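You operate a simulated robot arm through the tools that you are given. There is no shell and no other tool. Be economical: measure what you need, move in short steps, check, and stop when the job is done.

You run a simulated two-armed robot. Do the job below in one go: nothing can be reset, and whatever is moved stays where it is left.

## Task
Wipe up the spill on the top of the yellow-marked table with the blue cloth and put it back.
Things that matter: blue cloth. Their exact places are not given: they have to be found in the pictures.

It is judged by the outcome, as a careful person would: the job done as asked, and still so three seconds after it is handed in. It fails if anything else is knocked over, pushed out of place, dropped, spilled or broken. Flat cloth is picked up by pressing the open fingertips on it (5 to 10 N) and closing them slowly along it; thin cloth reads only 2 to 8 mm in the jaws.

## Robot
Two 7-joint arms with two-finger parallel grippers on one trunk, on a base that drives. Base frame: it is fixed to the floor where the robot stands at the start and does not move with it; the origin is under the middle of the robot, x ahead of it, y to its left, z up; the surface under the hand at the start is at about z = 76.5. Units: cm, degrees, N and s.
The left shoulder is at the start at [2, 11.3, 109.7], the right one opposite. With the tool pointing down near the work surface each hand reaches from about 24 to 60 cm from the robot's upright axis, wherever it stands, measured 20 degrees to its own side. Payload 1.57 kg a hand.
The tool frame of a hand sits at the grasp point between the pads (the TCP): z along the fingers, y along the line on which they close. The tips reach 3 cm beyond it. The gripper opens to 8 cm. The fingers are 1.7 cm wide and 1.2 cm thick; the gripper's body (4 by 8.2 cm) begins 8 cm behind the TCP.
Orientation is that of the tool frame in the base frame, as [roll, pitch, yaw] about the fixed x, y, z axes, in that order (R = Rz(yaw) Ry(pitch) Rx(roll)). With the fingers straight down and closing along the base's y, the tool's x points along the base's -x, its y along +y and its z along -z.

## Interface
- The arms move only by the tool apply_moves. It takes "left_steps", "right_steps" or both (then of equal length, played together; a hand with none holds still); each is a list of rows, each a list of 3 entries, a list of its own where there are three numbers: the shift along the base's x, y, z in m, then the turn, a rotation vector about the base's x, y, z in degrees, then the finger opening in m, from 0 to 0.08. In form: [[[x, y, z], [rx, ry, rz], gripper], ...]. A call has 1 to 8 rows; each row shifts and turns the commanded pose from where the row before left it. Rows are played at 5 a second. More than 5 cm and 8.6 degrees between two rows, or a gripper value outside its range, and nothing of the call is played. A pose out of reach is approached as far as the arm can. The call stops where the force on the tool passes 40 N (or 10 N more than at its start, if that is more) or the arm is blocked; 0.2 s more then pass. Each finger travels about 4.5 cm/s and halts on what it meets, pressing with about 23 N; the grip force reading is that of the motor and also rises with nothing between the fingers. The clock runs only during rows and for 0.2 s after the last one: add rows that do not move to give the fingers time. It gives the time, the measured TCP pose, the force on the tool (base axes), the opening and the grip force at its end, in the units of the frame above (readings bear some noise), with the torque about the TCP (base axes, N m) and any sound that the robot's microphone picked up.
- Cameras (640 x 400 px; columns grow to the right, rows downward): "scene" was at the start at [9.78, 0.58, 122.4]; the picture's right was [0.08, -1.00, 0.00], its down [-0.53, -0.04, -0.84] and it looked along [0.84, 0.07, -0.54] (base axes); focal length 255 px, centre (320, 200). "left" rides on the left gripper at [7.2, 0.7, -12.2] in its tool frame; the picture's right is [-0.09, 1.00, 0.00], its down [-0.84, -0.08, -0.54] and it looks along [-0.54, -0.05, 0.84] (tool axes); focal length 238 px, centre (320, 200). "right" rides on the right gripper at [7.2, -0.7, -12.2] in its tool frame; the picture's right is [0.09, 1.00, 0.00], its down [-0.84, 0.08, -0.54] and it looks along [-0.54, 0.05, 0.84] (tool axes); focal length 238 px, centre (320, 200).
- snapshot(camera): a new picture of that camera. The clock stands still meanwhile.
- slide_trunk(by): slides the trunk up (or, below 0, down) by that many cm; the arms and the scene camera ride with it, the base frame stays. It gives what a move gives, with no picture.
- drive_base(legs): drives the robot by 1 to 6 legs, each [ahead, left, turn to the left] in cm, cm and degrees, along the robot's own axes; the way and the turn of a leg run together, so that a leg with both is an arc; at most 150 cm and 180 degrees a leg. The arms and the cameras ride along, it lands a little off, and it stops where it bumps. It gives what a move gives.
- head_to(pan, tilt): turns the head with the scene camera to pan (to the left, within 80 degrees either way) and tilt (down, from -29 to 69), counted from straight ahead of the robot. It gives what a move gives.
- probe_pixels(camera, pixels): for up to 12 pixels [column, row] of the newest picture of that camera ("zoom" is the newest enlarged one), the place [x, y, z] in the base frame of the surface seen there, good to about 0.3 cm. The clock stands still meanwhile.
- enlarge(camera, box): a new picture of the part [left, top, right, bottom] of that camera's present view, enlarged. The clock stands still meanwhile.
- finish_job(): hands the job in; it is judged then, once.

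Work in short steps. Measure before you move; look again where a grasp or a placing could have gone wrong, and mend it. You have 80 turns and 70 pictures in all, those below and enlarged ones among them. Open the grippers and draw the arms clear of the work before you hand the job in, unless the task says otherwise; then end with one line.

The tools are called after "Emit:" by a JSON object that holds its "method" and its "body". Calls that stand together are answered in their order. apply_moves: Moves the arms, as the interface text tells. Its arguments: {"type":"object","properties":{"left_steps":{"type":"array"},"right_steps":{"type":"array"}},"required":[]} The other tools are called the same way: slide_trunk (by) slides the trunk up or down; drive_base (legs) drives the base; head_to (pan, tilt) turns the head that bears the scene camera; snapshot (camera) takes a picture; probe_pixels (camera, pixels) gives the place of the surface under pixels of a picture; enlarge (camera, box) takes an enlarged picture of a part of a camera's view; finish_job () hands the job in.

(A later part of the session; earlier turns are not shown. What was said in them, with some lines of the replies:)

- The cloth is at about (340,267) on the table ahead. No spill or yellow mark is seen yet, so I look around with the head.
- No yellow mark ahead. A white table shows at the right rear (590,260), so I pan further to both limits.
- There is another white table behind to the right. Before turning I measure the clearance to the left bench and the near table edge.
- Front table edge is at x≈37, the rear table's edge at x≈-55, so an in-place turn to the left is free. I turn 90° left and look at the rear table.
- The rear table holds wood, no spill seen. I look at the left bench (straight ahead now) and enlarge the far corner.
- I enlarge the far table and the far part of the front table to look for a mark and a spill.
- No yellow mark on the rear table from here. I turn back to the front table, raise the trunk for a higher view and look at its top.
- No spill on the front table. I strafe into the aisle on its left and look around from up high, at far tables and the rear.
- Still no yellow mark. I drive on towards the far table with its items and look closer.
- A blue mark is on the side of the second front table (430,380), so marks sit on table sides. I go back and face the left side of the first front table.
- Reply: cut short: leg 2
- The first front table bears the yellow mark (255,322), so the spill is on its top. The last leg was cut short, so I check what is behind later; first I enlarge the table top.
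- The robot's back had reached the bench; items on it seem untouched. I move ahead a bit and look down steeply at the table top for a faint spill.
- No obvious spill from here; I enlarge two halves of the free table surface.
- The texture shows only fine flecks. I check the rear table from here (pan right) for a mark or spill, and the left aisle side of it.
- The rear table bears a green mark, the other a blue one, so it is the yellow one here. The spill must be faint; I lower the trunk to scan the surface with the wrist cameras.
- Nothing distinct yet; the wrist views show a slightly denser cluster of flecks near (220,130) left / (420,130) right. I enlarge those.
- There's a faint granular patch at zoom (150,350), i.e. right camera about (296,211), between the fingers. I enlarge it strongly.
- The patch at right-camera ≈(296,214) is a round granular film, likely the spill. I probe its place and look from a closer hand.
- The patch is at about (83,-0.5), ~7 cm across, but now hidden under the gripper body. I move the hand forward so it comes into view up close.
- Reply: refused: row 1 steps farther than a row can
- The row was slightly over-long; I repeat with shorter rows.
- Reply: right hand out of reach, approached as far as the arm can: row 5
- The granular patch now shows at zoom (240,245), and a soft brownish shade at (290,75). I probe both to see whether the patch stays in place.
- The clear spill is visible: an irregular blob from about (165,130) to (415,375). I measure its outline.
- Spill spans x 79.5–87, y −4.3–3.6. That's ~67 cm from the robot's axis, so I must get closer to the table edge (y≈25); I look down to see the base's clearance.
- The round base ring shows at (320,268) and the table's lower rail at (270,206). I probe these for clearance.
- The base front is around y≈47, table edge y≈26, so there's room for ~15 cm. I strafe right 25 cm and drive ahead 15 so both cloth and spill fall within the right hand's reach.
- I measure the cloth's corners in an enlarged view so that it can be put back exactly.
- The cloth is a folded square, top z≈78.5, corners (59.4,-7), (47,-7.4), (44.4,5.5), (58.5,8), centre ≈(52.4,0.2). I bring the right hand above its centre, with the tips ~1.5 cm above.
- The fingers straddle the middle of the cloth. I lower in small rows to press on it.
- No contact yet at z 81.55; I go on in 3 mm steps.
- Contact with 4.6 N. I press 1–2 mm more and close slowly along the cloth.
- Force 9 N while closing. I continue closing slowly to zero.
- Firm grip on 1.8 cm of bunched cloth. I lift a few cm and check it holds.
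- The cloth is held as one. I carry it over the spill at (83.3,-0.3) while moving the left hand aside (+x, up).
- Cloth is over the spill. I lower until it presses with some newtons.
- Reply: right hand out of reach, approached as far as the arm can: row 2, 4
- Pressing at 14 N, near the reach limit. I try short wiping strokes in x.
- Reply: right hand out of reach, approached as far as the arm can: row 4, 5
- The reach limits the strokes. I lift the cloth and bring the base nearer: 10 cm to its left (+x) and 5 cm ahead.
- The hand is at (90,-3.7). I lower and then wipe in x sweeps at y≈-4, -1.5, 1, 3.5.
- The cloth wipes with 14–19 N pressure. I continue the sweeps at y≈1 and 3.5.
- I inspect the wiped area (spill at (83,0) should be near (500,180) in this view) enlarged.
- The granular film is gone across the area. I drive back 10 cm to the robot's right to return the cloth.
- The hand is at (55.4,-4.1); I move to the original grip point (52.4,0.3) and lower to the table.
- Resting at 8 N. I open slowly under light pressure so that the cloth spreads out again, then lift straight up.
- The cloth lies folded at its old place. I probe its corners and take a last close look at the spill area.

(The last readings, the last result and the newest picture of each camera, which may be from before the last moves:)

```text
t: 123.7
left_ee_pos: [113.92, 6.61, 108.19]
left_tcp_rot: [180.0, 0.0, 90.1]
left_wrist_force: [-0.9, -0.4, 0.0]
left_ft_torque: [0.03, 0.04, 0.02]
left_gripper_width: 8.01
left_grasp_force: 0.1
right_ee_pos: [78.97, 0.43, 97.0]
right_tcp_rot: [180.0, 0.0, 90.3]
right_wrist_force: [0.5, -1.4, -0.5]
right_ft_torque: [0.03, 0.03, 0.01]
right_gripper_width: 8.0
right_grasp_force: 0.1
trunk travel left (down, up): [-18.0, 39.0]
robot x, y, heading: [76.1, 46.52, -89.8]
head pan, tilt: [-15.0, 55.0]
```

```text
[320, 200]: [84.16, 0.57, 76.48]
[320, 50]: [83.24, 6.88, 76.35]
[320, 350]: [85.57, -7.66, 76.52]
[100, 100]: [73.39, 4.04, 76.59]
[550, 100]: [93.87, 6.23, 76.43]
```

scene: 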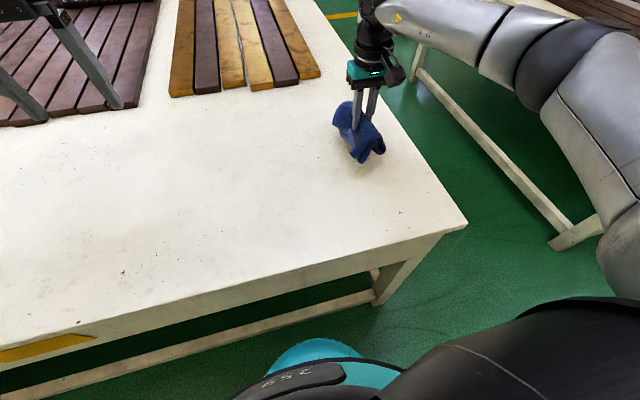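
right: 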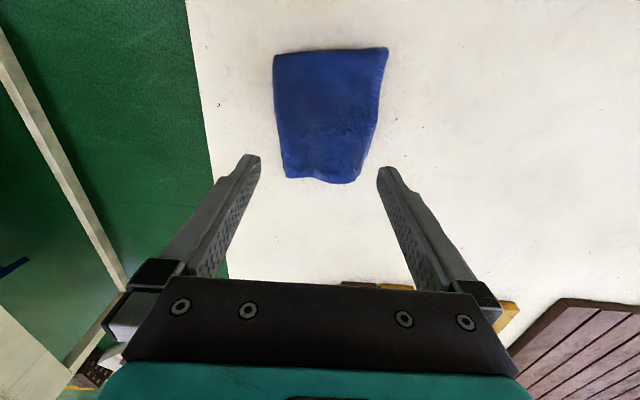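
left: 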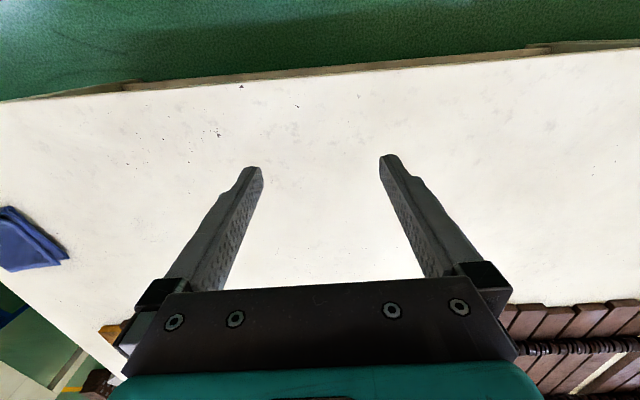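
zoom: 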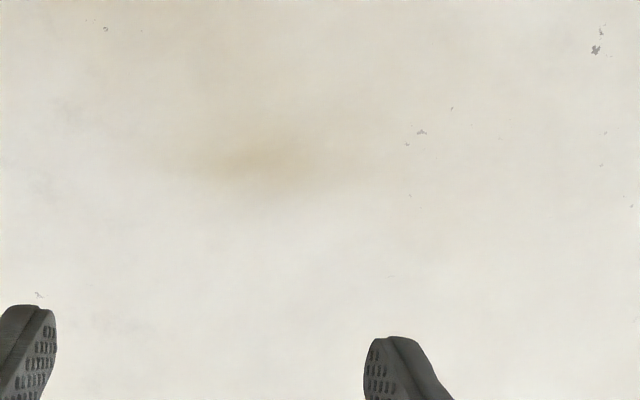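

The area is clean (the soft shade moves with the hand, a shadow), and the cloth's centre is within ~0.5 cm of its old place. I raise the trunk and back off.

Emit:
{"method": "slide_trunk", "body": {"by": 12}}

Emit:
{"method": "drive_base", "body": {"legs": [[-28, 0, 0]]}}

Emit:
{"method": "head_to", "body": {"pan": -10, "tilt": 40}}

Emit:
{"method": "snapshot", "body": {"camera": "scene"}}

```text
t: 125.2
left_ee_pos: [113.91, 6.69, 120.03]
left_tcp_rot: [180.0, 0.1, 90.1]
left_wrist_force: [0.0, 0.3, -0.6]
left_ft_torque: [0.0, -0.01, -0.02]
left_gripper_width: 7.99
left_grasp_force: 0.0
right_ee_pos: [79.01, 0.38, 109.02]
right_tcp_rot: [-179.9, 0.0, 90.1]
right_wrist_force: [1.6, 0.8, 0.4]
right_ft_torque: [0.0, 0.02, -0.02]
right_gripper_width: 7.98
right_grasp_force: 0.0
trunk travel left (down, up): [-30.0, 27.0]
robot x, y, heading: [75.6, 46.57, -89.8]
head pan, tilt: [-15.0, 55.0]
```

```text
t: 127.2
left_ee_pos: [113.95, 35.2, 120.07]
left_tcp_rot: [-179.9, 0.1, 90.5]
left_wrist_force: [0.8, 0.0, 0.4]
left_ft_torque: [-0.02, 0.0, 0.01]
left_gripper_width: 7.99
left_grasp_force: 0.1
right_ee_pos: [79.14, 28.94, 109.16]
right_tcp_rot: [-180.0, 0.2, 90.5]
right_wrist_force: [-0.1, -0.2, -0.2]
right_ft_torque: [-0.02, 0.01, 0.01]
right_gripper_width: 7.98
right_grasp_force: 0.0
trunk travel left (down, up): [-30.0, 27.0]
robot x, y, heading: [75.88, 74.96, -89.5]
head pan, tilt: [-15.0, 55.0]
```

```text
t: 128.0
left_ee_pos: [113.97, 35.3, 120.03]
left_tcp_rot: [180.0, 0.0, 90.5]
left_wrist_force: [-1.5, 0.4, -0.3]
left_ft_torque: [-0.03, 0.02, 0.0]
left_gripper_width: 8.01
left_grasp_force: 0.1
right_ee_pos: [79.0, 28.82, 109.0]
right_tcp_rot: [-180.0, 0.1, 90.5]
right_wrist_force: [-0.2, 0.4, -0.2]
right_ft_torque: [0.03, 0.01, 0.0]
right_gripper_width: 8.01
right_grasp_force: 0.0
trunk travel left (down, up): [-30.0, 27.0]
robot x, y, heading: [75.72, 74.86, -89.6]
head pan, tilt: [-10.0, 40.0]
```

```text
8 pictures are left
```

scene: 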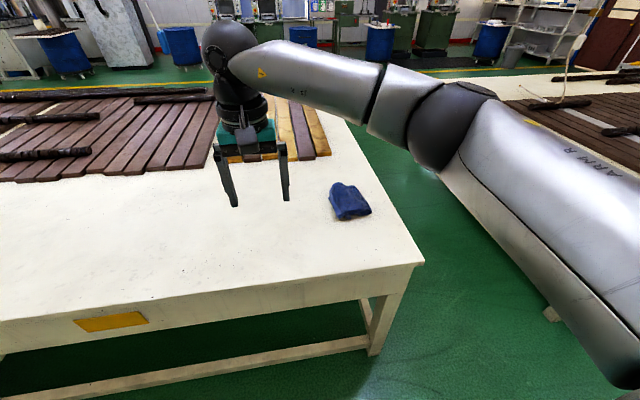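

The cloth lies in its place, the table is clean, the planks are undisturbed and the arms are clear. I hand the job in.

Emit:
{"method": "finish_job", "body": {}}

```text
The job is handed in.
```

I wiped up the clear spill on the yellow-marked table with the blue cloth. The cloth is back within about 0.5 cm of where it lay, folded but slightly narrower than before.
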